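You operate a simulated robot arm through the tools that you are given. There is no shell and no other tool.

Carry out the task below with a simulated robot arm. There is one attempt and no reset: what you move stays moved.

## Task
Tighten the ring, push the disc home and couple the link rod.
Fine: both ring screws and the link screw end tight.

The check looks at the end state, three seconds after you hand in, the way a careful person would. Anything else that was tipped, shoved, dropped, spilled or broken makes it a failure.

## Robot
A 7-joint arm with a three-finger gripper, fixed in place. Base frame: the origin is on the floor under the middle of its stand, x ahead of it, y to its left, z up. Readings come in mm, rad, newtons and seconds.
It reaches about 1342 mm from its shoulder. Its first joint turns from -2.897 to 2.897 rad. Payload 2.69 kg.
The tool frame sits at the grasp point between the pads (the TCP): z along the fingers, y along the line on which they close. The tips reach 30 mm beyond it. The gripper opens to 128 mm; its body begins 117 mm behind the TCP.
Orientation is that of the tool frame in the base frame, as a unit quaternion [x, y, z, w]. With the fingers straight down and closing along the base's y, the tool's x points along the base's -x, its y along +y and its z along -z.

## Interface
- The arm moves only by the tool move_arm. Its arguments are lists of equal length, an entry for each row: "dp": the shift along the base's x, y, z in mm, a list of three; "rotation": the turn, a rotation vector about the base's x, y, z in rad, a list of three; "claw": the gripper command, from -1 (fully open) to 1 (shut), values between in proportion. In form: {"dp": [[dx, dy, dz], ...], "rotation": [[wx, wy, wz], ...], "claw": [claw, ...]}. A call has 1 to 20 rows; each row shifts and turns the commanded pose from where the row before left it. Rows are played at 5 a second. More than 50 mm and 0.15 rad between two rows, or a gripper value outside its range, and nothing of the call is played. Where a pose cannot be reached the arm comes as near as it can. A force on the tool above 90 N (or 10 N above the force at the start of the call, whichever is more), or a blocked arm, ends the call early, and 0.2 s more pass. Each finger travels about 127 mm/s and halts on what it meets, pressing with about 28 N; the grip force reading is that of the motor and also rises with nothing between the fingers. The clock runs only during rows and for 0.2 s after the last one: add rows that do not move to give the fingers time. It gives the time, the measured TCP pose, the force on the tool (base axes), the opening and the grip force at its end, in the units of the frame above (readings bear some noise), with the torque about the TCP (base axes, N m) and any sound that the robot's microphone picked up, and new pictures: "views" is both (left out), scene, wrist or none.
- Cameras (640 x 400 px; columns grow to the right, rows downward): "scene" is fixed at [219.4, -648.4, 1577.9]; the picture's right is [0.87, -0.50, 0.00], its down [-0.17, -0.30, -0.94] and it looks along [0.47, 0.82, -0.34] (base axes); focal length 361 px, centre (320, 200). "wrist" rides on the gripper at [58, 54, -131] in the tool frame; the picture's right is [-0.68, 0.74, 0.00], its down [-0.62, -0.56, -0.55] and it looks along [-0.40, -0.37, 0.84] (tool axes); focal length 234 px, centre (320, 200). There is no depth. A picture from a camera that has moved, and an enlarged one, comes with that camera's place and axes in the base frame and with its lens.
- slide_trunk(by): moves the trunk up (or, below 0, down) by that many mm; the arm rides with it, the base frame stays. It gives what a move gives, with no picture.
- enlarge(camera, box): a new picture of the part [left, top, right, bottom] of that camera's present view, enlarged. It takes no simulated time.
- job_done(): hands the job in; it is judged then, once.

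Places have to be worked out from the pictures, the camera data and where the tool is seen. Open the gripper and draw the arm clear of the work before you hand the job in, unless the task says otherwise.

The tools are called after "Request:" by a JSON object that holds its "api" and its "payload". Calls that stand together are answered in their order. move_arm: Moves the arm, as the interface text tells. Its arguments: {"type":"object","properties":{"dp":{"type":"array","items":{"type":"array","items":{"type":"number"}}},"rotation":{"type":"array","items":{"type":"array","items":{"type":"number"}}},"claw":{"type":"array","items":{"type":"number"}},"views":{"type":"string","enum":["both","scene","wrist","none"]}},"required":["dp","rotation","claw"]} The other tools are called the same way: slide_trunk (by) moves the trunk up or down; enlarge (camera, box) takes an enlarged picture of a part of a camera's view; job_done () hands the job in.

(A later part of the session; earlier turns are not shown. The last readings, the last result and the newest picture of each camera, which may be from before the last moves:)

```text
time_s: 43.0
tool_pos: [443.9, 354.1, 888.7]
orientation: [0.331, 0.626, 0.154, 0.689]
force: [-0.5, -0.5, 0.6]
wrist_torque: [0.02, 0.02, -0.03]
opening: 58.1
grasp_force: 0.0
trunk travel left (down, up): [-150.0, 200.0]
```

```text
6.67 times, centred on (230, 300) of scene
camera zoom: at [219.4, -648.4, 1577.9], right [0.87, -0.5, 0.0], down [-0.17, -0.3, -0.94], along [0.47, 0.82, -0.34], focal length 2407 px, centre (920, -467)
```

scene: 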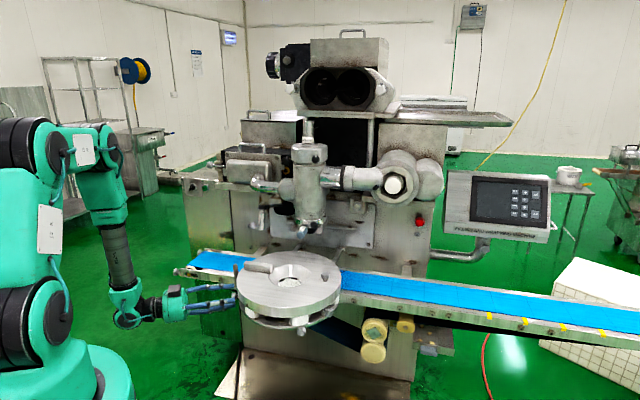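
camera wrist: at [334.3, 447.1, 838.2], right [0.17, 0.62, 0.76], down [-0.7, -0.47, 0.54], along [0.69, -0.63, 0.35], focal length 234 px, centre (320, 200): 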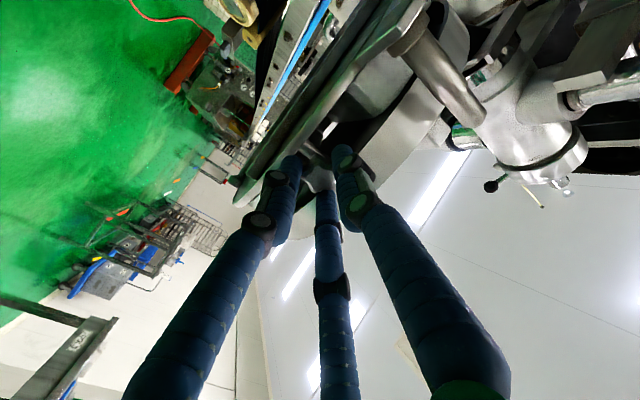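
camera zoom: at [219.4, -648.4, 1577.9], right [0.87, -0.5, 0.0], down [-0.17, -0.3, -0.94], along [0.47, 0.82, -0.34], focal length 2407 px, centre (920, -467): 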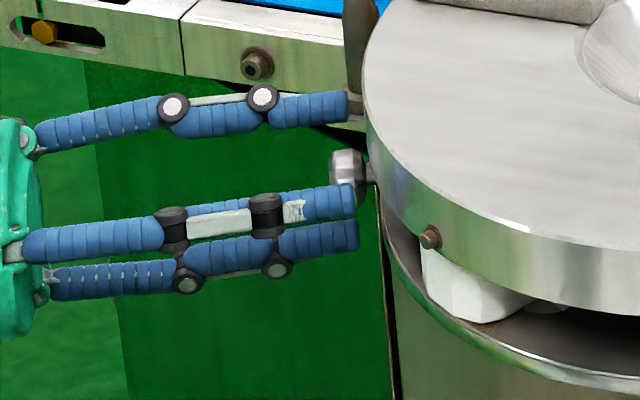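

I'll roll back 0.73 rad, regrip, and turn forward again to see whether the knob moves any more.

Request:
{"api": "move_arm", "payload": {"dp": [[0, 0, 0], [0, 0, 0], [0, 0, 0], [0, 0, 0], [0, 0, 0], [0, 0, 0], [0, 0, 0], [0, 0, 0], [0, 0, 0], [0, 0, 0]], "rotation": [[-0.14, 0.038, 0], [-0.14, 0.038, 0], [-0.14, 0.038, 0], [-0.14, 0.038, 0], [-0.14, 0.038, 0], [0, 0, 0], [0, 0, 0], [0, 0, 0], [0, 0, 0], [0, 0, 0]], "claw": [0.1, 0.1, 0.1, 0.1, 0.1, 0.1, 0.4, 0.7, 1, 1], "views": "none"}}

Request:
{"api": "enlarge", "payload": {"camera": "wrist", "box": [280, 120, 360, 200]}}

Request:
{"api": "move_arm", "payload": {"dp": [[0, 0, 0], [0, 0, 0]], "rotation": [[0.14, -0.038, 0], [0.14, -0.038, 0]], "claw": [1, 1], "views": "none"}}

Request:
{"api": "enlarge", "payload": {"camera": "wrist", "box": [280, 120, 360, 200]}}

Request:
{"api": "move_arm", "payload": {"dp": [[0, 0, 0], [0, 0, 0], [0, 0, 0]], "rotation": [[0.14, -0.038, 0], [0.14, -0.038, 0], [0.14, -0.038, 0]], "claw": [1, 1, 1], "views": "none"}}

Request:
{"api": "enlarge", "payload": {"camera": "wrist", "box": [280, 120, 360, 200]}}

```text
time_s: 45.2
tool_pos: [445.0, 354.5, 889.2]
orientation: [0.089, 0.701, -0.102, 0.7]
force: [5.0, 4.4, 7.7]
wrist_torque: [-0.03, -0.12, 0.3]
opening: 26.7
grasp_force: 45.4
trunk travel left (down, up): [-150.0, 200.0]
```

```text
5.00 times, centred on (320, 160) of wrist
camera zoom: at [332.6, 439.4, 829.9], right [0.2, 0.72, 0.66], down [-0.68, -0.39, 0.63], along [0.71, -0.57, 0.41], focal length 1171 px, centre (320, 400)
```

zoom: 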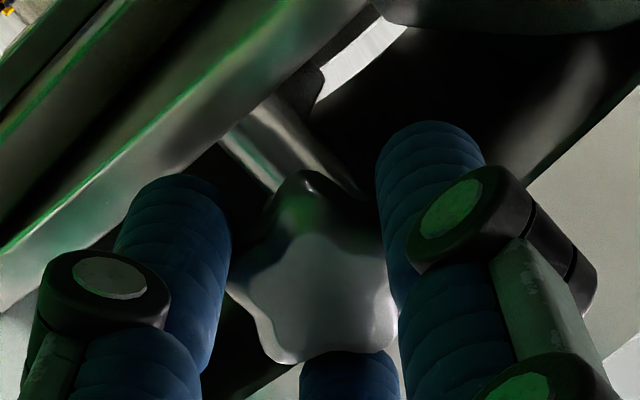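

```text
time_s: 45.8
tool_pos: [444.2, 353.8, 889.4]
orientation: [0.188, 0.682, 0.001, 0.707]
force: [6.9, 7.2, 5.4]
wrist_torque: [-0.35, 0.15, 0.43]
opening: 26.7
grasp_force: 44.9
trunk travel left (down, up): [-150.0, 200.0]
```

```text
5.00 times, centred on (320, 160) of wrist
camera zoom: at [336.0, 453.2, 847.7], right [0.14, 0.51, 0.85], down [-0.72, -0.54, 0.44], along [0.68, -0.67, 0.29], focal length 1171 px, centre (320, 400)
```

zoom: 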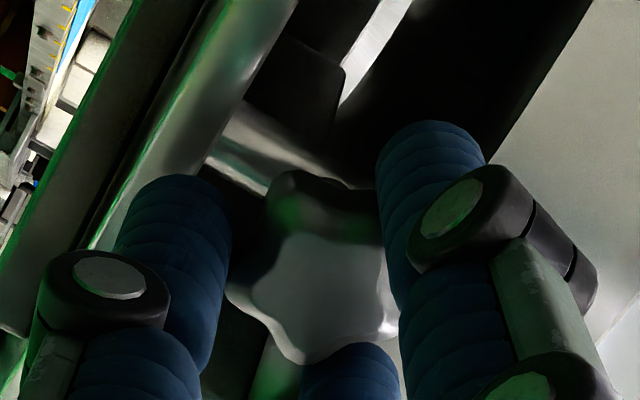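

```text
time_s: 46.6
tool_pos: [445.5, 355.2, 888.7]
orientation: [0.331, 0.626, 0.154, 0.689]
force: [3.9, 12.4, 10.5]
wrist_torque: [-0.26, -0.03, 0.59]
opening: 27.0
grasp_force: 44.5
trunk travel left (down, up): [-150.0, 200.0]
```

```text
5.00 times, centred on (320, 160) of wrist
camera zoom: at [338.7, 464.6, 880.5], right [0.03, 0.12, 0.99], down [-0.75, -0.66, 0.1], along [0.66, -0.75, 0.06], focal length 1171 px, centre (320, 400)
```

zoom: 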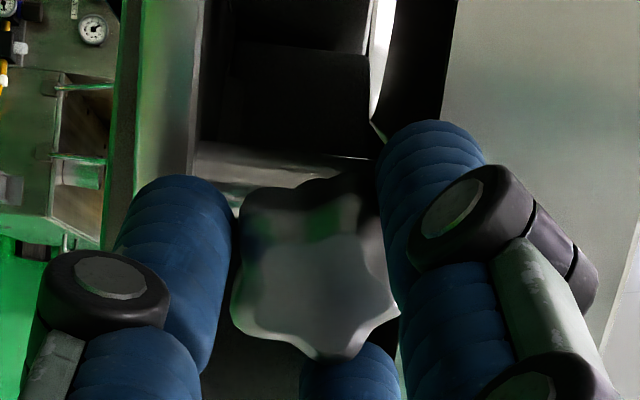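

The picture is identical to the earlier one at the same pose, so the knob no longer turns: left ring screw is tight. I'll open, back away along the axis, and roll to neutral.

Request:
{"api": "move_arm", "payload": {"dp": [[0, 0, 0], [0, 0, 0], [-19.3, 5.2, 0], [-19.3, 5.2, 0], [-19.3, 5.2, 0], [-19.3, 5.2, 0], [0, 0, 0], [0, 0, 0], [0, 0, 0], [0, 0, 0], [0, 0, 0], [0, 0, 0], [0, 0, 0], [0, 0, 0], [0, 0, 0], [0, 0, 0]], "rotation": [[0, 0, 0], [0, 0, 0], [0, 0, 0], [0, 0, 0], [0, 0, 0], [0, 0, 0], [-0.14, 0.038, 0], [-0.14, 0.038, 0], [-0.14, 0.038, 0], [-0.14, 0.038, 0], [-0.14, 0.038, 0], [-0.14, 0.038, 0], [-0.14, 0.038, 0], [-0.14, 0.038, 0], [-0.14, 0.038, 0], [-0.14, 0.038, 0]], "claw": [0.1, 0.1, 0.1, 0.1, 0.1, 0.1, 0.1, 0.1, 0.1, 0.1, 0.1, 0.1, 0.1, 0.1, 0.1, 0.1], "views": "wrist"}}

Request:
{"api": "enlarge", "payload": {"camera": "wrist", "box": [250, 90, 410, 230]}}

```text
time_s: 50.0
tool_pos: [367.6, 375.4, 889.0]
orientation: [-0.168, 0.686, -0.345, 0.619]
force: [0.2, -0.2, 0.5]
wrist_torque: [-0.01, -0.01, 0.05]
opening: 57.6
grasp_force: 0.1
trunk travel left (down, up): [-150.0, 200.0]
camera wrist: at [241.1, 408.3, 809.2], right [0.26, 0.96, 0.0], down [-0.53, 0.15, 0.83], along [0.81, -0.22, 0.55], focal length 234 px, centre (320, 200)
```

wrist: 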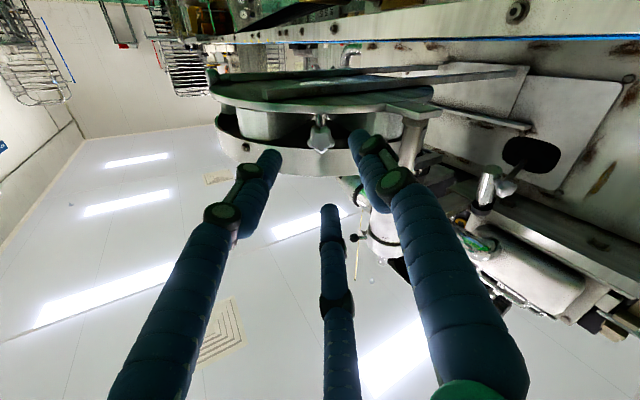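

```text
2.86 times, centred on (330, 160) of wrist
camera zoom: at [241.1, 408.3, 809.2], right [0.26, 0.96, 0.0], down [-0.53, 0.15, 0.83], along [0.81, -0.22, 0.55], focal length 669 px, centre (291, 314)
```

zoom: 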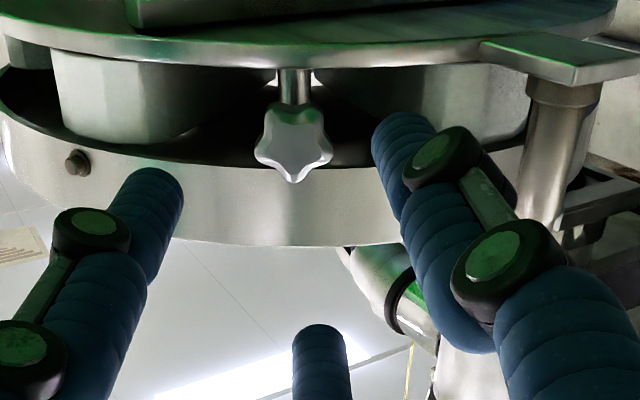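

Left screw done. Now I'll pitch the gripper down and rise, heading over to the right side.

Request:
{"api": "move_arm", "payload": {"dp": [[-3, -6, 22], [-3, -6, 22], [0, -6, 22], [2, -6, 22], [5, -6, 22], [5, -6, 20], [5, -8, 18], [5, -8, 16], [5, -8, 14], [5, -8, 12], [5, -8, 10]], "rotation": [[0.037, 0.138, 0], [0.037, 0.138, 0], [0.037, 0.138, 0], [0.037, 0.138, 0], [0.037, 0.138, 0], [0.037, 0.138, 0], [0.037, 0.138, 0], [0.037, 0.138, 0], [0.037, 0.138, 0], [0.037, 0.138, 0], [0.037, 0.138, 0]], "claw": [0.1, 0.1, 0.1, 0.1, 0.1, 0.1, 0.1, 0.1, 0.1, 0.1, 0.1], "views": "none"}}

Request:
{"api": "move_arm", "payload": {"dp": [[20, -22, 0], [20, -22, 0], [20, -22, 0], [20, -22, 0], [20, -22, 0], [20, -22, 0], [20, -22, 0], [20, -22, 0], [20, -22, 0], [20, -22, 0], [20, -22, 0], [20, -22, 0], [20, -22, 0], [20, -22, 0], [20, -22, 0]], "rotation": [[0, 0, 0.143], [0, 0, 0.143], [0, 0, 0.143], [0, 0, 0.143], [0, 0, 0.143], [0, 0, 0.143], [0, 0, 0.143], [0, 0, 0.143], [0, 0, 0.143], [0, 0, 0.143], [0, 0, 0.143], [0, 0, 0.143], [0, 0, 0.143], [0, 0, 0.143], [0, 0, 0.143]], "claw": [0.1, 0.1, 0.1, 0.1, 0.1, 0.1, 0.1, 0.1, 0.1, 0.1, 0.1, 0.1, 0.1, 0.1, 0.1], "views": "both"}}

```text
time_s: 52.4
tool_pos: [392.6, 310.3, 1073.7]
orientation: [-0.238, 0.967, -0.048, 0.083]
force: [0.2, 0.5, -0.4]
wrist_torque: [0.02, 0.01, 0.0]
opening: 57.5
grasp_force: 0.0
out of reach, approached as far as the arm can: row 10, 11
trunk travel left (down, up): [-150.0, 200.0]
```

```text
time_s: 54.6
tool_pos: [81.5, 360.4, 1066.5]
orientation: [0.725, -0.683, -0.002, -0.091]
force: [0.4, 2.0, -0.5]
wrist_torque: [-0.23, 0.03, -0.01]
opening: 57.8
grasp_force: 0.0
out of reach, approached as far as the arm can: row 3, 4, 5, 6, 7, 8, 9, 10
trunk travel left (down, up): [-150.0, 200.0]
stopped in row 10: the arm was blocked; the commanded pose is now the measured one
camera wrist: at [15.4, 282.6, 1182.2], right [-0.77, 0.63, -0.01], down [0.45, 0.56, 0.69], along [0.44, 0.53, -0.72], focal length 234 px, centre (320, 200)
```

scene: 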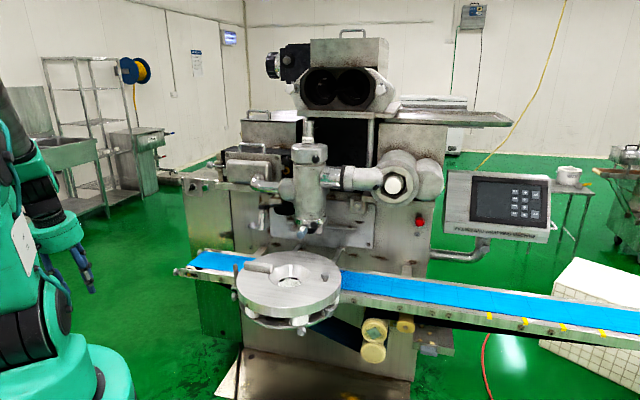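
wrist: 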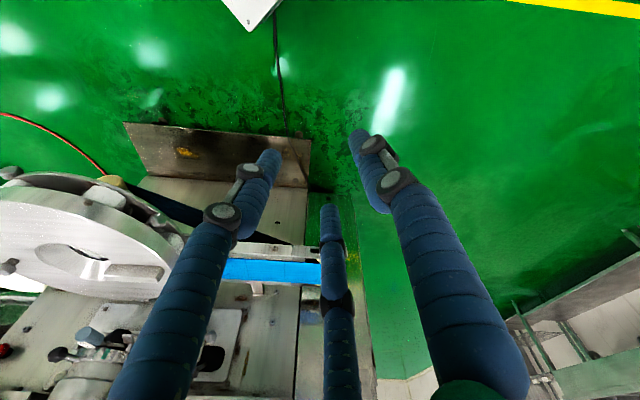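

The arm folded in on itself and stopped, away from the machine; nothing was touched. I'll unfold carefully, going up and outward without rotating.

Request:
{"api": "move_arm", "payload": {"dp": [[20, 10, 25], [20, 10, 25], [20, 10, 25], [20, 10, 25]], "rotation": [[0, 0, 0], [0, 0, 0], [0, 0, 0], [0, 0, 0]], "claw": [0.1, 0.1, 0.1, 0.1], "views": "scene"}}

```text
time_s: 55.6
tool_pos: [85.9, 360.5, 1093.3]
orientation: [0.724, -0.683, 0.003, -0.099]
force: [0.0, -0.2, 0.5]
wrist_torque: [0.02, -0.02, 0.02]
opening: 57.6
grasp_force: 0.1
out of reach, approached as far as the arm can: row 1, 2, 3, 4
trunk travel left (down, up): [-150.0, 200.0]
```

scene: 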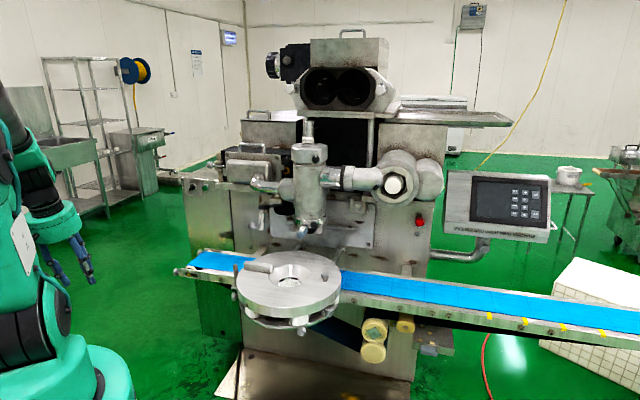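

Progress is limited. I'll try moving radially outward (away from the base along +y) and upward.

Request:
{"api": "move_arm", "payload": {"dp": [[8, 35, 15], [8, 35, 15], [8, 35, 15]], "rotation": [[0, 0, -0.1], [0, 0, -0.1], [0, 0, -0.1]], "claw": [0.1, 0.1, 0.1], "views": "scene"}}

```text
time_s: 56.4
tool_pos: [108.9, 408.9, 1130.0]
orientation: [-0.611, 0.785, -0.011, 0.1]
force: [-0.3, 0.6, 0.0]
wrist_torque: [-0.08, 0.04, 0.02]
opening: 57.5
grasp_force: 0.1
out of reach, approached as far as the arm can: row 1, 2
trunk travel left (down, up): [-150.0, 200.0]
```

scene: 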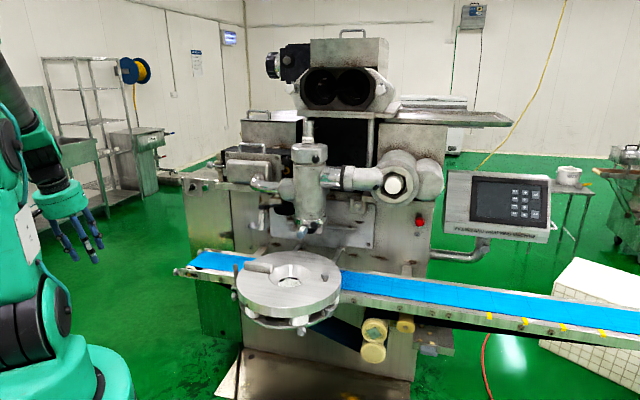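

Now it moves. I'll continue up and out toward the starting region while turning the yaw back.

Request:
{"api": "move_arm", "payload": {"dp": [[25, 22, 20], [25, 22, 20], [25, 22, 20], [25, 22, 20], [25, 22, 20], [25, 22, 20]], "rotation": [[0, 0, -0.13], [0, 0, -0.13], [0, 0, -0.13], [0, 0, -0.13], [0, 0, -0.13], [0, 0, -0.13]], "claw": [0.1, 0.1, 0.1, 0.1, 0.1, 0.1], "views": "scene"}}

```text
time_s: 57.8
tool_pos: [236.4, 517.0, 1113.1]
orientation: [-0.285, 0.954, -0.045, 0.084]
force: [-0.1, -0.3, 0.5]
wrist_torque: [0.03, -0.02, 0.03]
opening: 57.7
grasp_force: 0.0
out of reach, approached as far as the arm can: row 1, 2, 3, 4, 5, 6
trunk travel left (down, up): [-150.0, 200.0]
```

scene: 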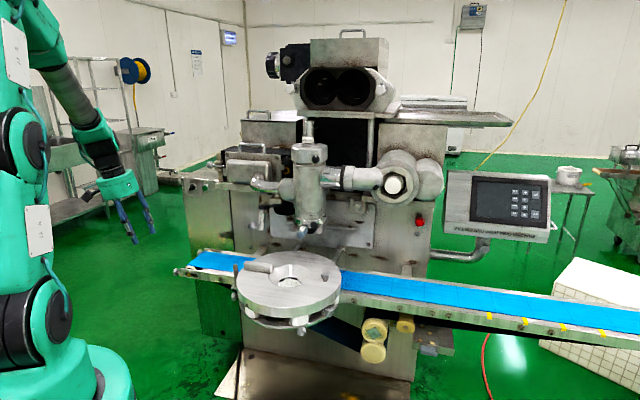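

It's opening up. I'll continue toward the initial pose region, removing the remaining yaw.

Request:
{"api": "move_arm", "payload": {"dp": [[28, 8, 25], [28, 8, 25], [28, 8, 25], [28, 8, 25], [28, 8, 25], [28, 8, 25]], "rotation": [[0, 0, -0.1], [0, 0, -0.1], [0, 0, -0.1], [0, 0, -0.1], [0, 0, -0.1], [0, 0, -0.1]], "claw": [0.1, 0.1, 0.1, 0.1, 0.1, 0.1], "views": "scene"}}

```text
time_s: 59.2
tool_pos: [353.8, 478.7, 1036.3]
orientation: [0.012, 0.995, -0.068, 0.068]
force: [-1.3, 0.7, 1.2]
wrist_torque: [0.0, -0.07, 0.03]
opening: 57.6
grasp_force: 0.1
out of reach, approached as far as the arm can: row 1, 2, 3, 4, 5, 6
trunk travel left (down, up): [-150.0, 200.0]
```

scene: 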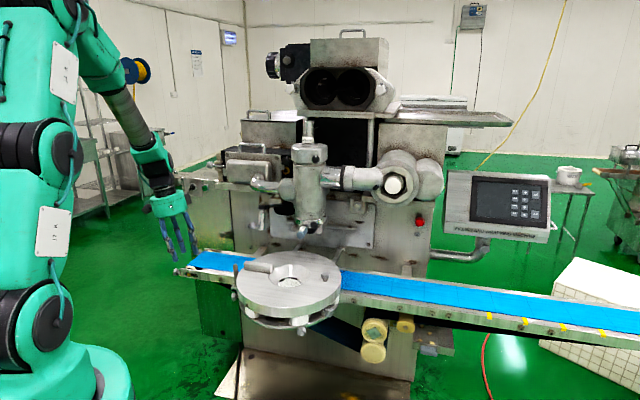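

Position is being sacrificed to keep orientation, which suggests a wrist limit near the base. I'll move purely outward without rotation to free it.

Request:
{"api": "move_arm", "payload": {"dp": [[20, 25, 15], [20, 25, 15], [20, 25, 15]], "rotation": [[0, 0, 0], [0, 0, 0], [0, 0, 0]], "claw": [0.1, 0.1, 0.1], "views": "wrist"}}

```text
time_s: 60.0
tool_pos: [385.8, 504.6, 1014.0]
orientation: [0.025, 0.995, -0.068, 0.066]
force: [-1.1, -0.7, 0.9]
wrist_torque: [0.06, -0.03, 0.03]
opening: 57.9
grasp_force: 0.1
out of reach, approached as far as the arm can: row 1, 2, 3
trunk travel left (down, up): [-150.0, 200.0]
camera wrist: at [312.7, 577.5, 1128.4], right [0.71, 0.7, -0.01], down [0.51, -0.51, 0.7], along [0.49, -0.5, -0.72], focal length 234 px, centre (320, 200)
```

wrist: 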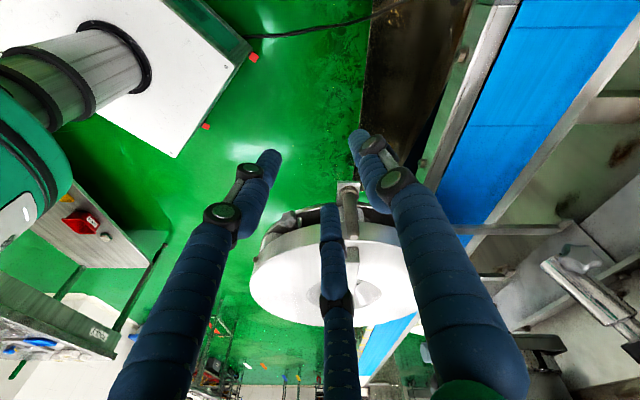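

I'll pitch the fingers outward by 0.4 rad (as in the earlier reachable pose near here) to take the wrist off its limit.

Request:
{"api": "move_arm", "payload": {"dp": [[0, 0, 0], [0, 0, 0], [0, 0, 0]], "rotation": [[-0.094, -0.094, 0], [-0.094, -0.094, 0], [-0.094, -0.094, 0]], "claw": [0.1, 0.1, 0.1], "views": "scene"}}

```text
time_s: 60.8
tool_pos: [385.4, 504.2, 1013.2]
orientation: [0.024, 0.957, -0.203, 0.206]
force: [0.7, 0.3, -0.2]
wrist_torque: [0.02, 0.0, 0.01]
opening: 57.6
grasp_force: 0.0
trunk travel left (down, up): [-150.0, 200.0]
```

scene: 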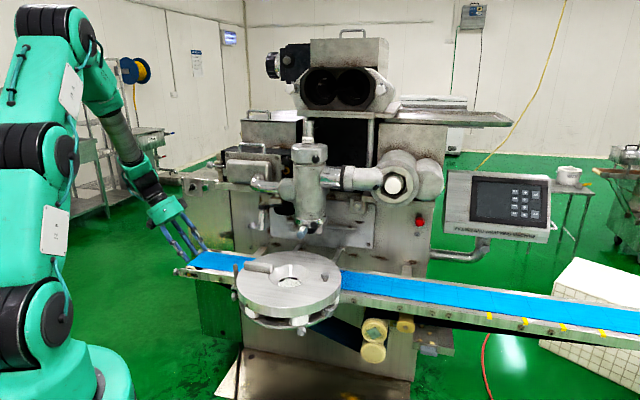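

Reachable again. I'll retrace the known good path around the front (tilted fingers, yaw +1.57) to the right side.

Request:
{"api": "move_arm", "payload": {"dp": [[-5, -36, 14], [-5, -36, 14], [-5, -36, 14], [-5, -36, 10], [-5, -36, 8], [-5, -36, 6], [15, -36, -4], [15, -36, -4], [15, -36, -4], [15, -36, -4], [15, -36, -4], [15, -36, -4]], "rotation": [[0, 0, 0.131], [0, 0, 0.131], [0, 0, 0.131], [0, 0, 0.131], [0, 0, 0.131], [0, 0, 0.131], [0, 0, 0.131], [0, 0, 0.131], [0, 0, 0.131], [0, 0, 0.131], [0, 0, 0.131], [0, 0, 0.131]], "claw": [0.1, 0.1, 0.1, 0.1, 0.1, 0.1, 0.1, 0.1, 0.1, 0.1, 0.1, 0.1], "views": "both"}}

```text
time_s: 63.6
tool_pos: [424.6, 75.3, 1002.0]
orientation: [-0.657, 0.71, 0.05, 0.249]
force: [0.8, -0.4, -0.7]
wrist_torque: [-0.02, 0.14, 0.05]
opening: 57.4
grasp_force: 0.1
trunk travel left (down, up): [-150.0, 200.0]
stopped in row 12: the arm was blocked; the commanded pose is now the measured one
camera wrist: at [334.9, -22.7, 1079.3], right [-0.7, 0.71, 0.1], down [0.39, 0.27, 0.88], along [0.6, 0.65, -0.47], focal length 234 px, centre (320, 200)
```

scene: 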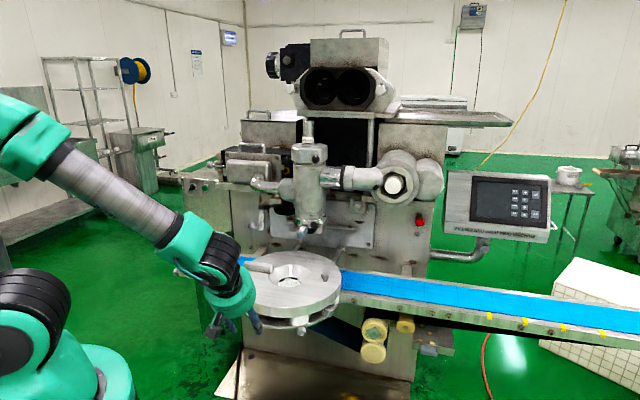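
wrist: 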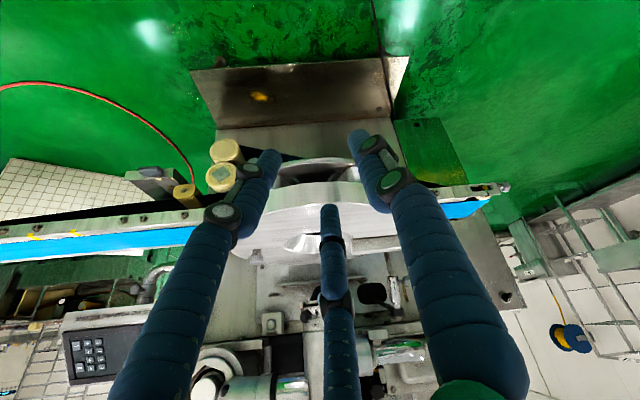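

Stopped in the last row without any contact force; position is fine. Now I'll move to the right-front, raise a bit and yaw toward heading (−0.31, 0.95).

Request:
{"api": "move_arm", "payload": {"dp": [[25, -15, 10], [30, -20, 10], [32, -20, 10], [32, -20, 10], [32, -20, 8], [32, -20, 5], [32, -20, 0]], "rotation": [[0, 0, 0.135], [0, 0, 0.135], [0, 0, 0.135], [0, 0, 0.135], [0, 0, 0.135], [0, 0, 0.135], [0, 0, 0.135]], "claw": [0.1, 0.1, 0.1, 0.1, 0.1, 0.1, 0.1], "views": "both"}}

```text
time_s: 65.2
tool_pos: [640.2, -58.7, 1055.9]
orientation: [0.909, -0.331, -0.158, -0.199]
force: [-0.9, 0.5, -0.1]
wrist_torque: [-0.03, -0.02, -0.04]
opening: 57.5
grasp_force: 0.1
trunk travel left (down, up): [-150.0, 200.0]
camera wrist: at [666.9, -190.1, 1132.7], right [-0.98, -0.15, 0.09], down [0.01, 0.47, 0.88], along [-0.18, 0.87, -0.46], focal length 234 px, centre (320, 200)
```

scene: 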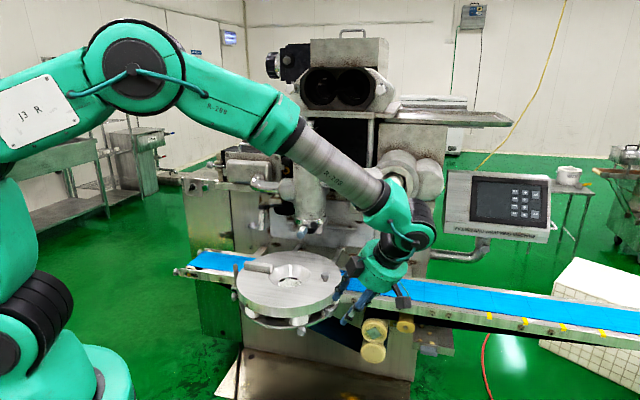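
wrist: 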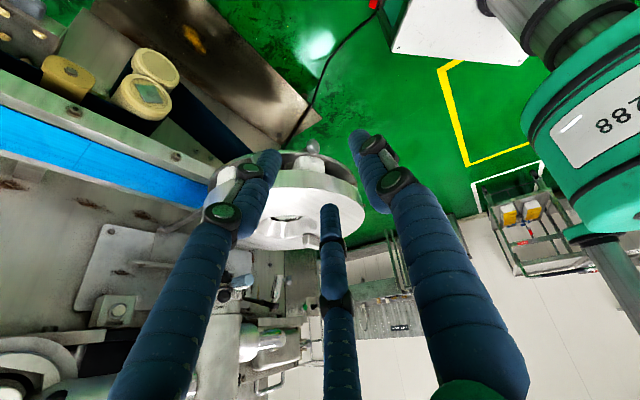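

Heading azimuth is now 108°. I'll pitch up to horizontal and descend to a standoff in front of the right ring screw at about (741, 26, 890).

Request:
{"api": "move_arm", "payload": {"dp": [[12.6, 5, -20.7], [12.6, 5, -20.7], [12.6, 8, -20.7], [12.6, 10, -20.7], [12.6, 12, -20.7], [12.6, 14, -20.7], [12.6, 15, -20.7], [12.6, 15, -20.7]], "rotation": [[0.126, 0.042, 0], [0.126, 0.042, 0], [0.126, 0.042, 0], [0.126, 0.042, 0], [0.126, 0.042, 0], [0.126, 0.042, 0], [0.126, 0.042, 0], [0.126, 0.042, 0]], "claw": [0.1, 0.1, 0.1, 0.1, 0.1, 0.1, 0.1, 0.1], "views": "both"}}

```text
time_s: 67.0
tool_pos: [736.7, 26.9, 892.8]
orientation: [0.662, -0.241, -0.441, -0.556]
force: [0.2, -1.0, 0.6]
wrist_torque: [-0.13, -0.04, 0.01]
opening: 57.6
grasp_force: 0.0
trunk travel left (down, up): [-150.0, 200.0]
camera wrist: at [763.8, -102.9, 814.8], right [-0.93, -0.31, 0.19], down [0.33, -0.48, 0.82], along [-0.16, 0.82, 0.54], focal length 234 px, centre (320, 200)
```

scene: 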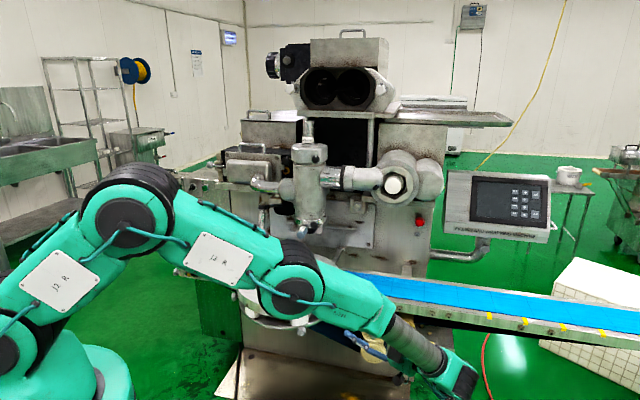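
wrist: 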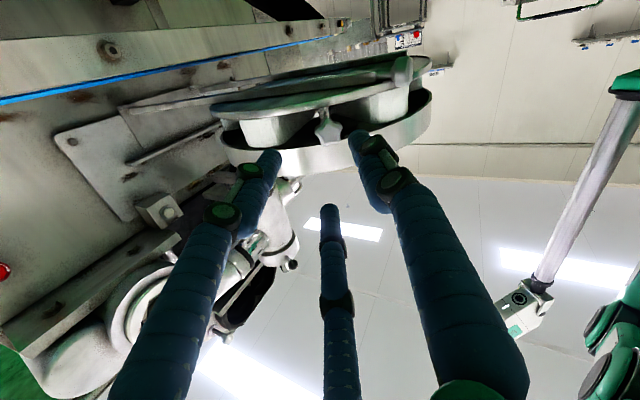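

The arm passes in front of the disc (y below it), and the right star knob is visible. I'll zoom to locate it.

Request:
{"api": "enlarge", "payload": {"camera": "wrist", "box": [250, 70, 410, 230]}}

Request:
{"api": "enlarge", "payload": {"camera": "wrist", "box": [295, 95, 365, 165]}}

Request:
{"api": "enlarge", "payload": {"camera": "scene", "box": [220, 240, 420, 370]}}

```text
2.50 times, centred on (330, 150) of wrist
camera zoom: at [763.8, -102.9, 814.8], right [-0.93, -0.31, 0.19], down [0.33, -0.48, 0.82], along [-0.16, 0.82, 0.54], focal length 585 px, centre (295, 325)
```

zoom: 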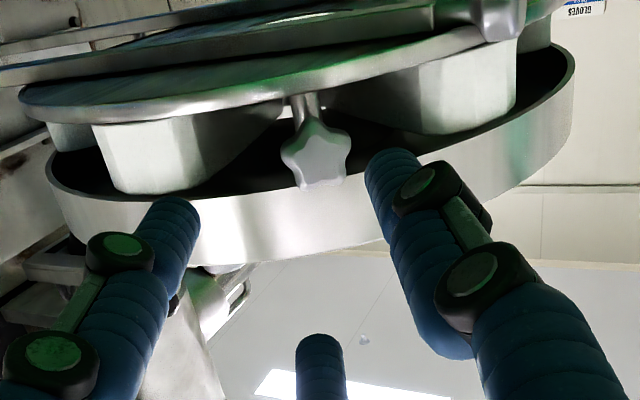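

```text
5.71 times, centred on (330, 130) of wrist
camera zoom: at [763.8, -102.9, 814.8], right [-0.93, -0.31, 0.19], down [0.33, -0.48, 0.82], along [-0.16, 0.82, 0.54], focal length 1338 px, centre (263, 600)
```

zoom: 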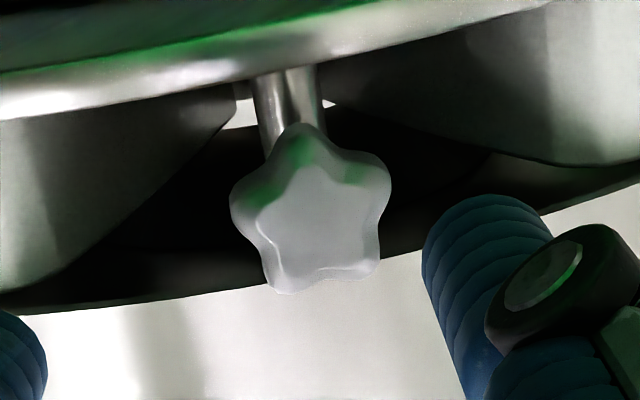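

```text
3.08 times, centred on (320, 305) of scene
camera zoom: at [219.4, -648.4, 1577.9], right [0.87, -0.5, 0.0], down [-0.17, -0.3, -0.94], along [0.47, 0.82, -0.34], focal length 1111 px, centre (320, -123)
```

zoom: 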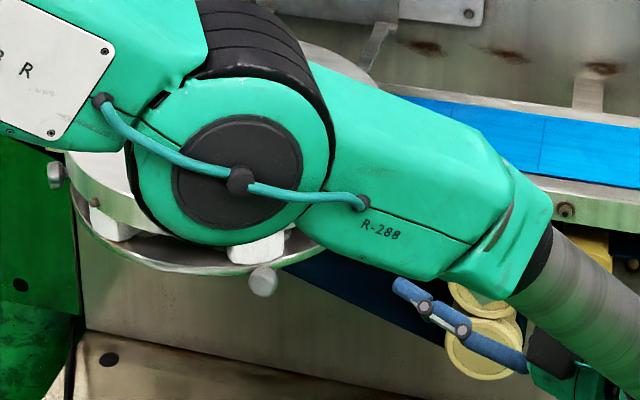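

The right knob's face is at about (696, 120, 890), axis inward ≈ (−0.25, 0.968, 0). I'll fix yaw and position at 100 mm standoff, then roll back in small groups to find the usable range.

Request:
{"api": "move_arm", "payload": {"dp": [[-15.7, -3.9, -2.8], [0, 0, 0], [0, 0, 0], [0, 0, 0], [0, 0, 0], [0, 0, 0]], "rotation": [[0, 0, -0.068], [0.036, -0.14, 0], [0.036, -0.14, 0], [0.036, -0.14, 0], [0.036, -0.14, 0], [0.036, -0.14, 0]], "claw": [0.1, 0.1, 0.1, 0.1, 0.1, 0.1], "views": "wrist"}}

Request:
{"api": "enlarge", "payload": {"camera": "wrist", "box": [295, 95, 365, 165]}}

```text
time_s: 68.4
tool_pos: [721.8, 22.0, 887.6]
orientation: [0.665, -0.234, -0.395, -0.589]
force: [0.5, 0.5, -0.6]
wrist_torque: [0.0, 0.03, -0.01]
opening: 57.4
grasp_force: 0.1
out of reach, approached as far as the arm can: row 2, 3, 4, 5, 6
trunk travel left (down, up): [-150.0, 200.0]
camera wrist: at [747.0, -106.6, 809.5], right [-0.96, -0.25, 0.1], down [0.22, -0.51, 0.83], along [-0.16, 0.82, 0.55], focal length 234 px, centre (320, 200)
```

wrist: 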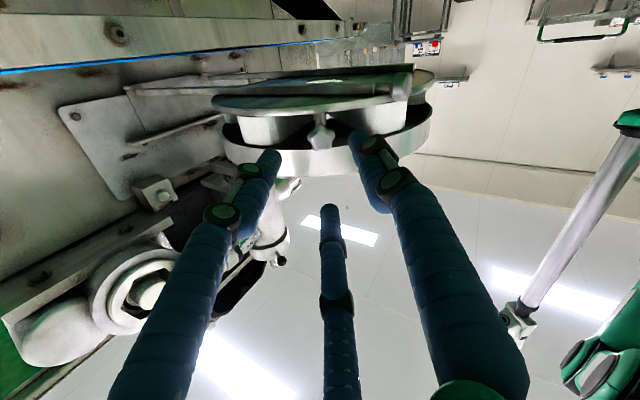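

```text
5.71 times, centred on (330, 130) of wrist
camera zoom: at [747.0, -106.6, 809.5], right [-0.96, -0.25, 0.1], down [0.22, -0.51, 0.83], along [-0.16, 0.82, 0.55], focal length 1338 px, centre (263, 600)
```

zoom: 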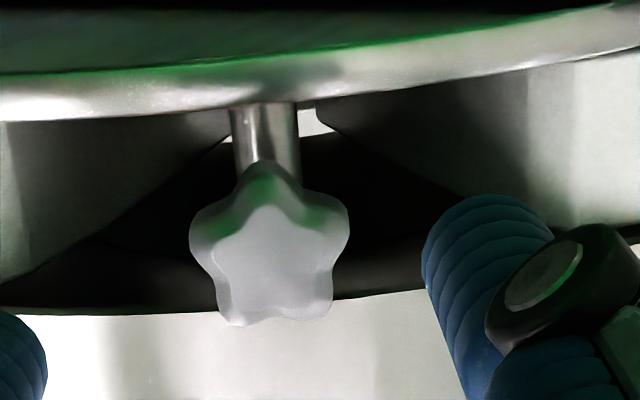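

We're already at the lower roll limit, which is the ideal starting point for a long clockwise stroke. I'll add a little roll margin and approach to ~40 mm short to verify centring.

Request:
{"api": "move_arm", "payload": {"dp": [[0, 0, 0], [0, 0, 0], [-4, 14, 0.8], [-4, 14, 0.8], [-4, 14, 0.8]], "rotation": [[-0.036, 0.14, 0], [-0.025, 0.097, 0], [0, 0, 0], [0, 0, 0], [0, 0, 0]], "claw": [0.1, 0.1, 0.1, 0.1, 0.1], "views": "wrist"}}

Request:
{"api": "enlarge", "payload": {"camera": "wrist", "box": [250, 80, 410, 230]}}

```text
time_s: 69.6
tool_pos: [710.7, 62.1, 890.8]
orientation: [0.632, -0.314, -0.464, -0.536]
force: [-0.3, 0.0, -0.2]
wrist_torque: [0.01, 0.01, 0.01]
opening: 57.5
grasp_force: 0.2
trunk travel left (down, up): [-150.0, 200.0]
camera wrist: at [717.3, -70.9, 816.5], right [-0.91, -0.24, 0.34], down [0.41, -0.46, 0.78], along [-0.03, 0.85, 0.52], focal length 234 px, centre (320, 200)
```

wrist: 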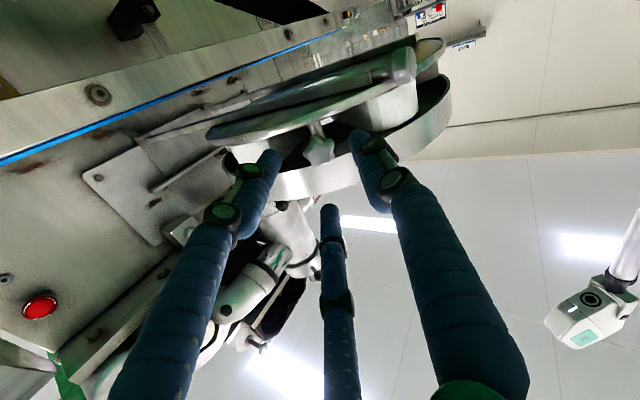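

```text
2.67 times, centred on (330, 155) of wrist
camera zoom: at [717.3, -70.9, 816.5], right [-0.91, -0.24, 0.34], down [0.41, -0.46, 0.78], along [-0.03, 0.85, 0.52], focal length 624 px, centre (293, 320)
```

zoom: 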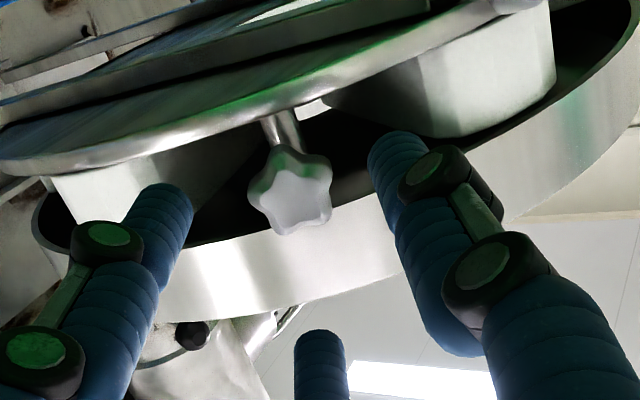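

The knob sits on the tool axis about 58 mm ahead of the TCP. I'll advance 42 mm to overlap it by ~15 mm.

Request:
{"api": "move_arm", "payload": {"dp": [[-3.5, 13.6, 0], [-3.5, 13.6, 0], [-3.5, 13.5, 0], [0, 0, 0]], "rotation": [[0, 0, 0], [0, 0, 0], [0, 0, 0], [0, 0, 0]], "claw": [0.1, 0.1, 0.1, 0.1], "views": "wrist"}}

Request:
{"api": "enlarge", "payload": {"camera": "wrist", "box": [250, 80, 410, 230]}}

Request:
{"api": "enlarge", "payload": {"camera": "scene", "box": [280, 260, 400, 340]}}

```text
time_s: 70.6
tool_pos: [701.8, 103.2, 891.3]
orientation: [0.632, -0.313, -0.463, -0.537]
force: [-1.0, 0.6, 0.6]
wrist_torque: [0.0, -0.04, 0.02]
opening: 57.5
grasp_force: 0.1
trunk travel left (down, up): [-150.0, 200.0]
camera wrist: at [707.3, -30.1, 816.4], right [-0.91, -0.24, 0.34], down [0.41, -0.46, 0.78], along [-0.03, 0.85, 0.52], focal length 234 px, centre (320, 200)
```

wrist: 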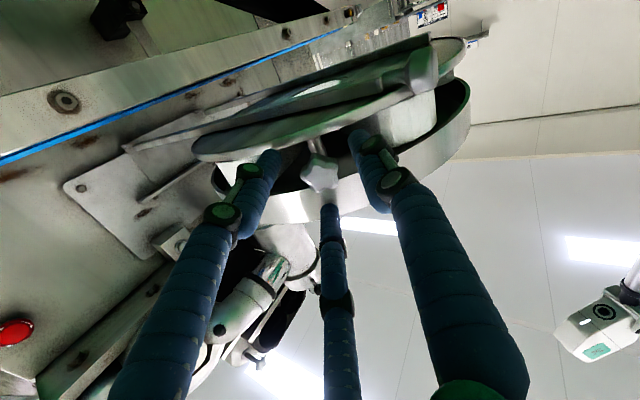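

```text
2.67 times, centred on (330, 155) of wrist
camera zoom: at [707.3, -30.1, 816.4], right [-0.91, -0.24, 0.34], down [0.41, -0.46, 0.78], along [-0.03, 0.85, 0.52], focal length 624 px, centre (293, 320)
```

zoom: 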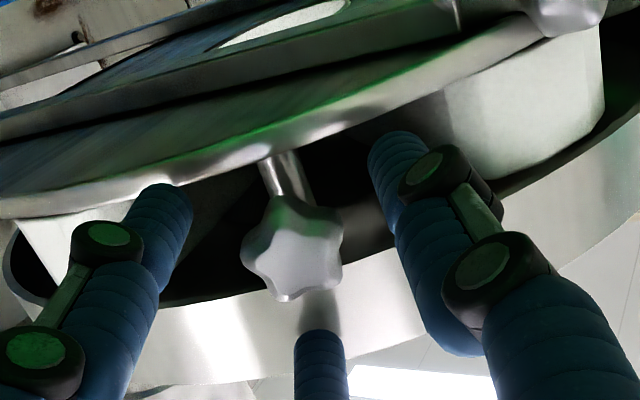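

```text
5.00 times, centred on (340, 300) of scene
camera zoom: at [219.4, -648.4, 1577.9], right [0.87, -0.5, 0.0], down [-0.17, -0.3, -0.94], along [0.47, 0.82, -0.34], focal length 1805 px, centre (220, -300)
```

zoom: 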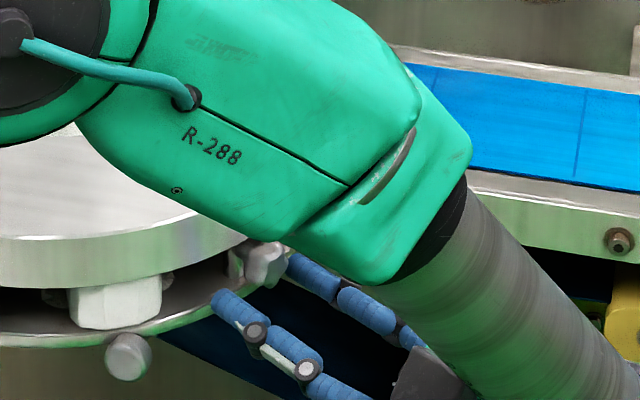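

The knob is centred with its face ~18 mm ahead of the TCP. I'll advance 3 mm and close on it.

Request:
{"api": "move_arm", "payload": {"dp": [[-0.8, 3, 0], [0, 0, 0], [0, 0, 0], [0, 0, 0], [0, 0, 0]], "rotation": [[0, 0, 0], [0, 0, 0], [0, 0, 0], [0, 0, 0], [0, 0, 0]], "claw": [0.1, 0.4, 0.7, 1, 1], "views": "none"}}

Request:
{"api": "enlarge", "payload": {"camera": "wrist", "box": [280, 120, 360, 200]}}

```text
time_s: 71.8
tool_pos: [700.4, 106.1, 888.9]
orientation: [0.632, -0.314, -0.464, -0.536]
force: [6.1, -21.4, -18.0]
wrist_torque: [-0.59, -0.04, -0.23]
opening: 26.9
grasp_force: 45.0
trunk travel left (down, up): [-150.0, 200.0]
```

```text
5.00 times, centred on (320, 160) of wrist
camera zoom: at [706.4, -27.7, 814.1], right [-0.91, -0.24, 0.34], down [0.41, -0.46, 0.78], along [-0.03, 0.85, 0.52], focal length 1171 px, centre (320, 400)
```

zoom: 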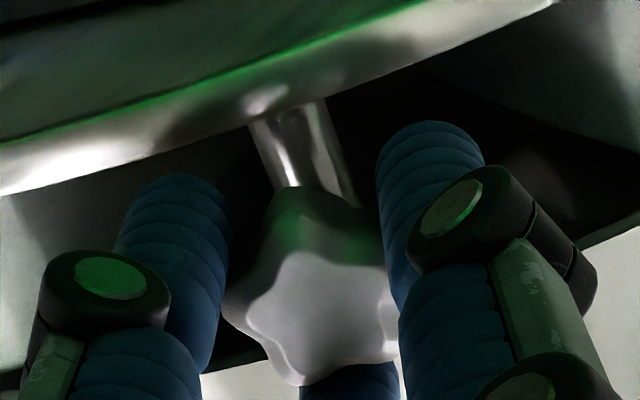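

Gripped, with −18 N in z: I'll nudge 1.2 mm down and 1 mm out, then turn clockwise 10 rows.

Request:
{"api": "move_arm", "payload": {"dp": [[0.3, -1, -1.2], [0, 0, 0]], "rotation": [[0, 0, 0], [0, 0, 0]], "claw": [1, 1], "views": "none"}}

Request:
{"api": "move_arm", "payload": {"dp": [[0, 0, 0], [0, 0, 0], [0, 0, 0], [0, 0, 0], [0, 0, 0], [0, 0, 0], [0, 0, 0], [0, 0, 0]], "rotation": [[-0.036, 0.14, 0], [-0.036, 0.14, 0], [-0.036, 0.14, 0], [-0.036, 0.14, 0], [-0.036, 0.14, 0], [-0.036, 0.14, 0], [-0.036, 0.14, 0], [-0.036, 0.14, 0]], "claw": [1, 1, 1, 1, 1, 1, 1, 1], "views": "none"}}

Request:
{"api": "enlarge", "payload": {"camera": "wrist", "box": [280, 120, 360, 200]}}

```text
time_s: 72.4
tool_pos: [700.6, 105.8, 888.9]
orientation: [0.632, -0.313, -0.464, -0.536]
force: [1.2, -10.4, -12.6]
wrist_torque: [-0.53, -0.02, 0.5]
opening: 26.8
grasp_force: 44.9
trunk travel left (down, up): [-150.0, 200.0]
```

```text
time_s: 74.2
tool_pos: [700.9, 105.6, 889.1]
orientation: [-0.356, 0.61, 0.68, 0.197]
force: [1.0, -9.3, -18.9]
wrist_torque: [-0.75, -0.2, 0.05]
opening: 26.8
grasp_force: 45.1
trunk travel left (down, up): [-150.0, 200.0]
```

```text
5.00 times, centred on (320, 160) of wrist
camera zoom: at [655.6, -42.0, 884.0], right [-0.06, -0.02, 1.0], down [0.94, -0.33, 0.05], along [0.33, 0.94, 0.04], focal length 1171 px, centre (320, 400)
```

zoom: 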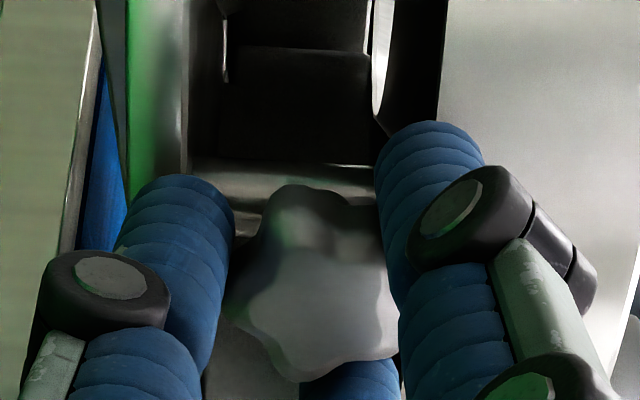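

Axis torque is near zero and the knob follows. I'll keep turning.

Request:
{"api": "move_arm", "payload": {"dp": [[0, 0, 0], [0, 0, 0], [0, 0, 0], [0, 0, 0], [0, 0, 0], [0, 0, 0], [0, 0, 0], [0, 0, 0]], "rotation": [[-0.036, 0.14, 0], [-0.036, 0.14, 0], [-0.036, 0.14, 0], [-0.036, 0.14, 0], [-0.036, 0.14, 0], [-0.036, 0.14, 0], [-0.036, 0.14, 0], [-0.036, 0.14, 0]], "claw": [1, 1, 1, 1, 1, 1, 1, 1], "views": "none"}}

Request:
{"api": "enlarge", "payload": {"camera": "wrist", "box": [280, 120, 360, 200]}}

```text
time_s: 76.0
tool_pos: [700.7, 105.2, 888.8]
orientation: [0.034, 0.708, 0.675, -0.206]
force: [3.6, -15.8, -10.6]
wrist_torque: [-0.73, -0.18, 0.54]
opening: 26.4
grasp_force: 45.3
trunk travel left (down, up): [-150.0, 200.0]
```

```text
5.00 times, centred on (320, 160) of wrist
camera zoom: at [696.9, -31.0, 960.6], right [0.86, 0.22, 0.46], down [0.51, -0.44, -0.74], along [0.04, 0.87, -0.49], focal length 1171 px, centre (320, 400)
```

zoom: 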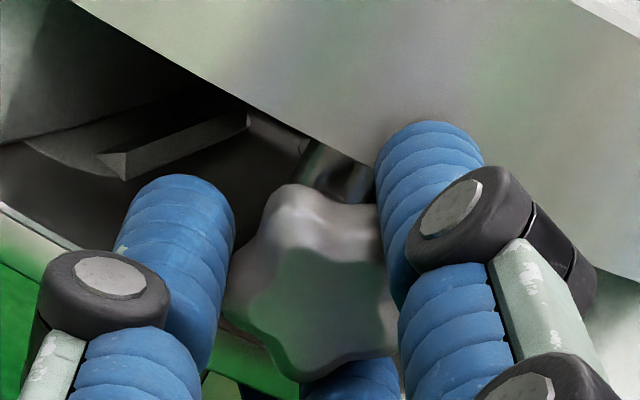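

Still following. Continuing with another 10 rows.

Request:
{"api": "move_arm", "payload": {"dp": [[0, 0, 0], [0, 0, 0], [0, 0, 0], [0, 0, 0], [0, 0, 0], [0, 0, 0], [0, 0, 0], [0, 0, 0], [0, 0, 0], [0, 0, 0]], "rotation": [[-0.036, 0.14, 0], [-0.036, 0.14, 0], [-0.036, 0.14, 0], [-0.036, 0.14, 0], [-0.036, 0.14, 0], [-0.036, 0.14, 0], [-0.036, 0.14, 0], [-0.036, 0.14, 0], [-0.036, 0.14, 0], [-0.036, 0.14, 0]], "claw": [1, 1, 1, 1, 1, 1, 1, 1, 1, 1], "views": "none"}}

Request:
{"api": "enlarge", "payload": {"camera": "wrist", "box": [280, 120, 360, 200]}}

```text
time_s: 78.2
tool_pos: [701.1, 105.6, 890.0]
orientation: [-0.492, -0.509, -0.368, 0.602]
force: [7.1, -18.3, -8.4]
wrist_torque: [0.02, -0.3, 0.03]
opening: 26.6
grasp_force: 45.2
trunk travel left (down, up): [-150.0, 200.0]
```

```text
5.00 times, centred on (320, 160) of wrist
camera zoom: at [796.8, -5.5, 936.0], right [0.55, 0.14, -0.82], down [-0.53, -0.71, -0.48], along [-0.65, 0.69, -0.32], focal length 1171 px, centre (320, 400)
```

zoom: 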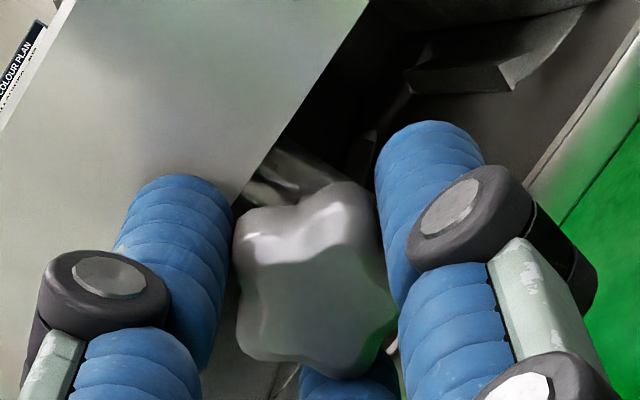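

The star's orientation changed relative to the fingers, so it may have tightened during that stroke. I'll turn two rows more and compare.

Request:
{"api": "move_arm", "payload": {"dp": [[0, 0, 0], [0, 0, 0]], "rotation": [[-0.036, 0.14, 0], [-0.036, 0.14, 0]], "claw": [1, 1], "views": "none"}}

Request:
{"api": "enlarge", "payload": {"camera": "wrist", "box": [280, 120, 360, 200]}}

Request:
{"api": "move_arm", "payload": {"dp": [[0, 0, 0], [0, 0, 0]], "rotation": [[-0.036, 0.14, 0], [-0.036, 0.14, 0]], "claw": [1, 1], "views": "none"}}

Request:
{"api": "enlarge", "payload": {"camera": "wrist", "box": [280, 120, 360, 200]}}

```text
time_s: 78.8
tool_pos: [701.3, 105.7, 888.6]
orientation: [-0.561, -0.433, -0.277, 0.649]
force: [6.4, -13.7, -11.1]
wrist_torque: [-0.23, -0.58, -0.05]
opening: 26.8
grasp_force: 44.8
trunk travel left (down, up): [-150.0, 200.0]
```

```text
5.00 times, centred on (320, 160) of wrist
camera zoom: at [806.3, -2.7, 914.8], right [0.3, 0.08, -0.95], down [-0.63, -0.73, -0.26], along [-0.72, 0.68, -0.17], focal length 1171 px, centre (320, 400)
```

zoom: 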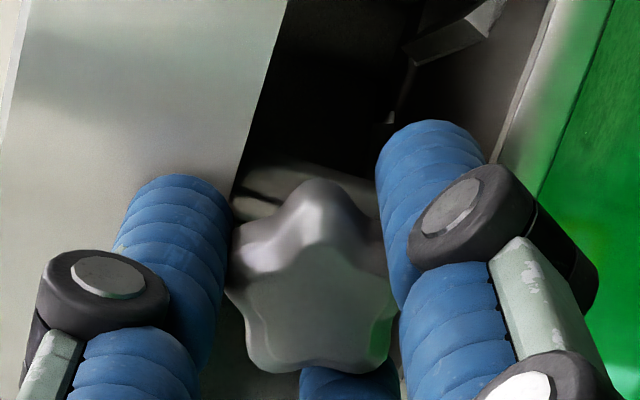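

```text
time_s: 79.4
tool_pos: [700.3, 105.8, 888.6]
orientation: [-0.616, -0.348, -0.179, 0.684]
force: [-1.3, -5.0, -9.7]
wrist_torque: [-0.15, -0.41, 0.35]
opening: 26.8
grasp_force: 44.7
trunk travel left (down, up): [-150.0, 200.0]
```

```text
5.00 times, centred on (320, 160) of wrist
camera zoom: at [810.1, -1.2, 892.6], right [0.03, 0.01, -1.0], down [-0.67, -0.74, -0.02], along [-0.74, 0.67, -0.02], focal length 1171 px, centre (320, 400)
```

zoom: 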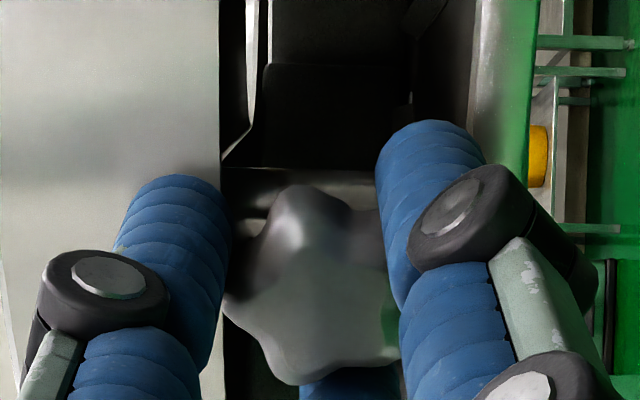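

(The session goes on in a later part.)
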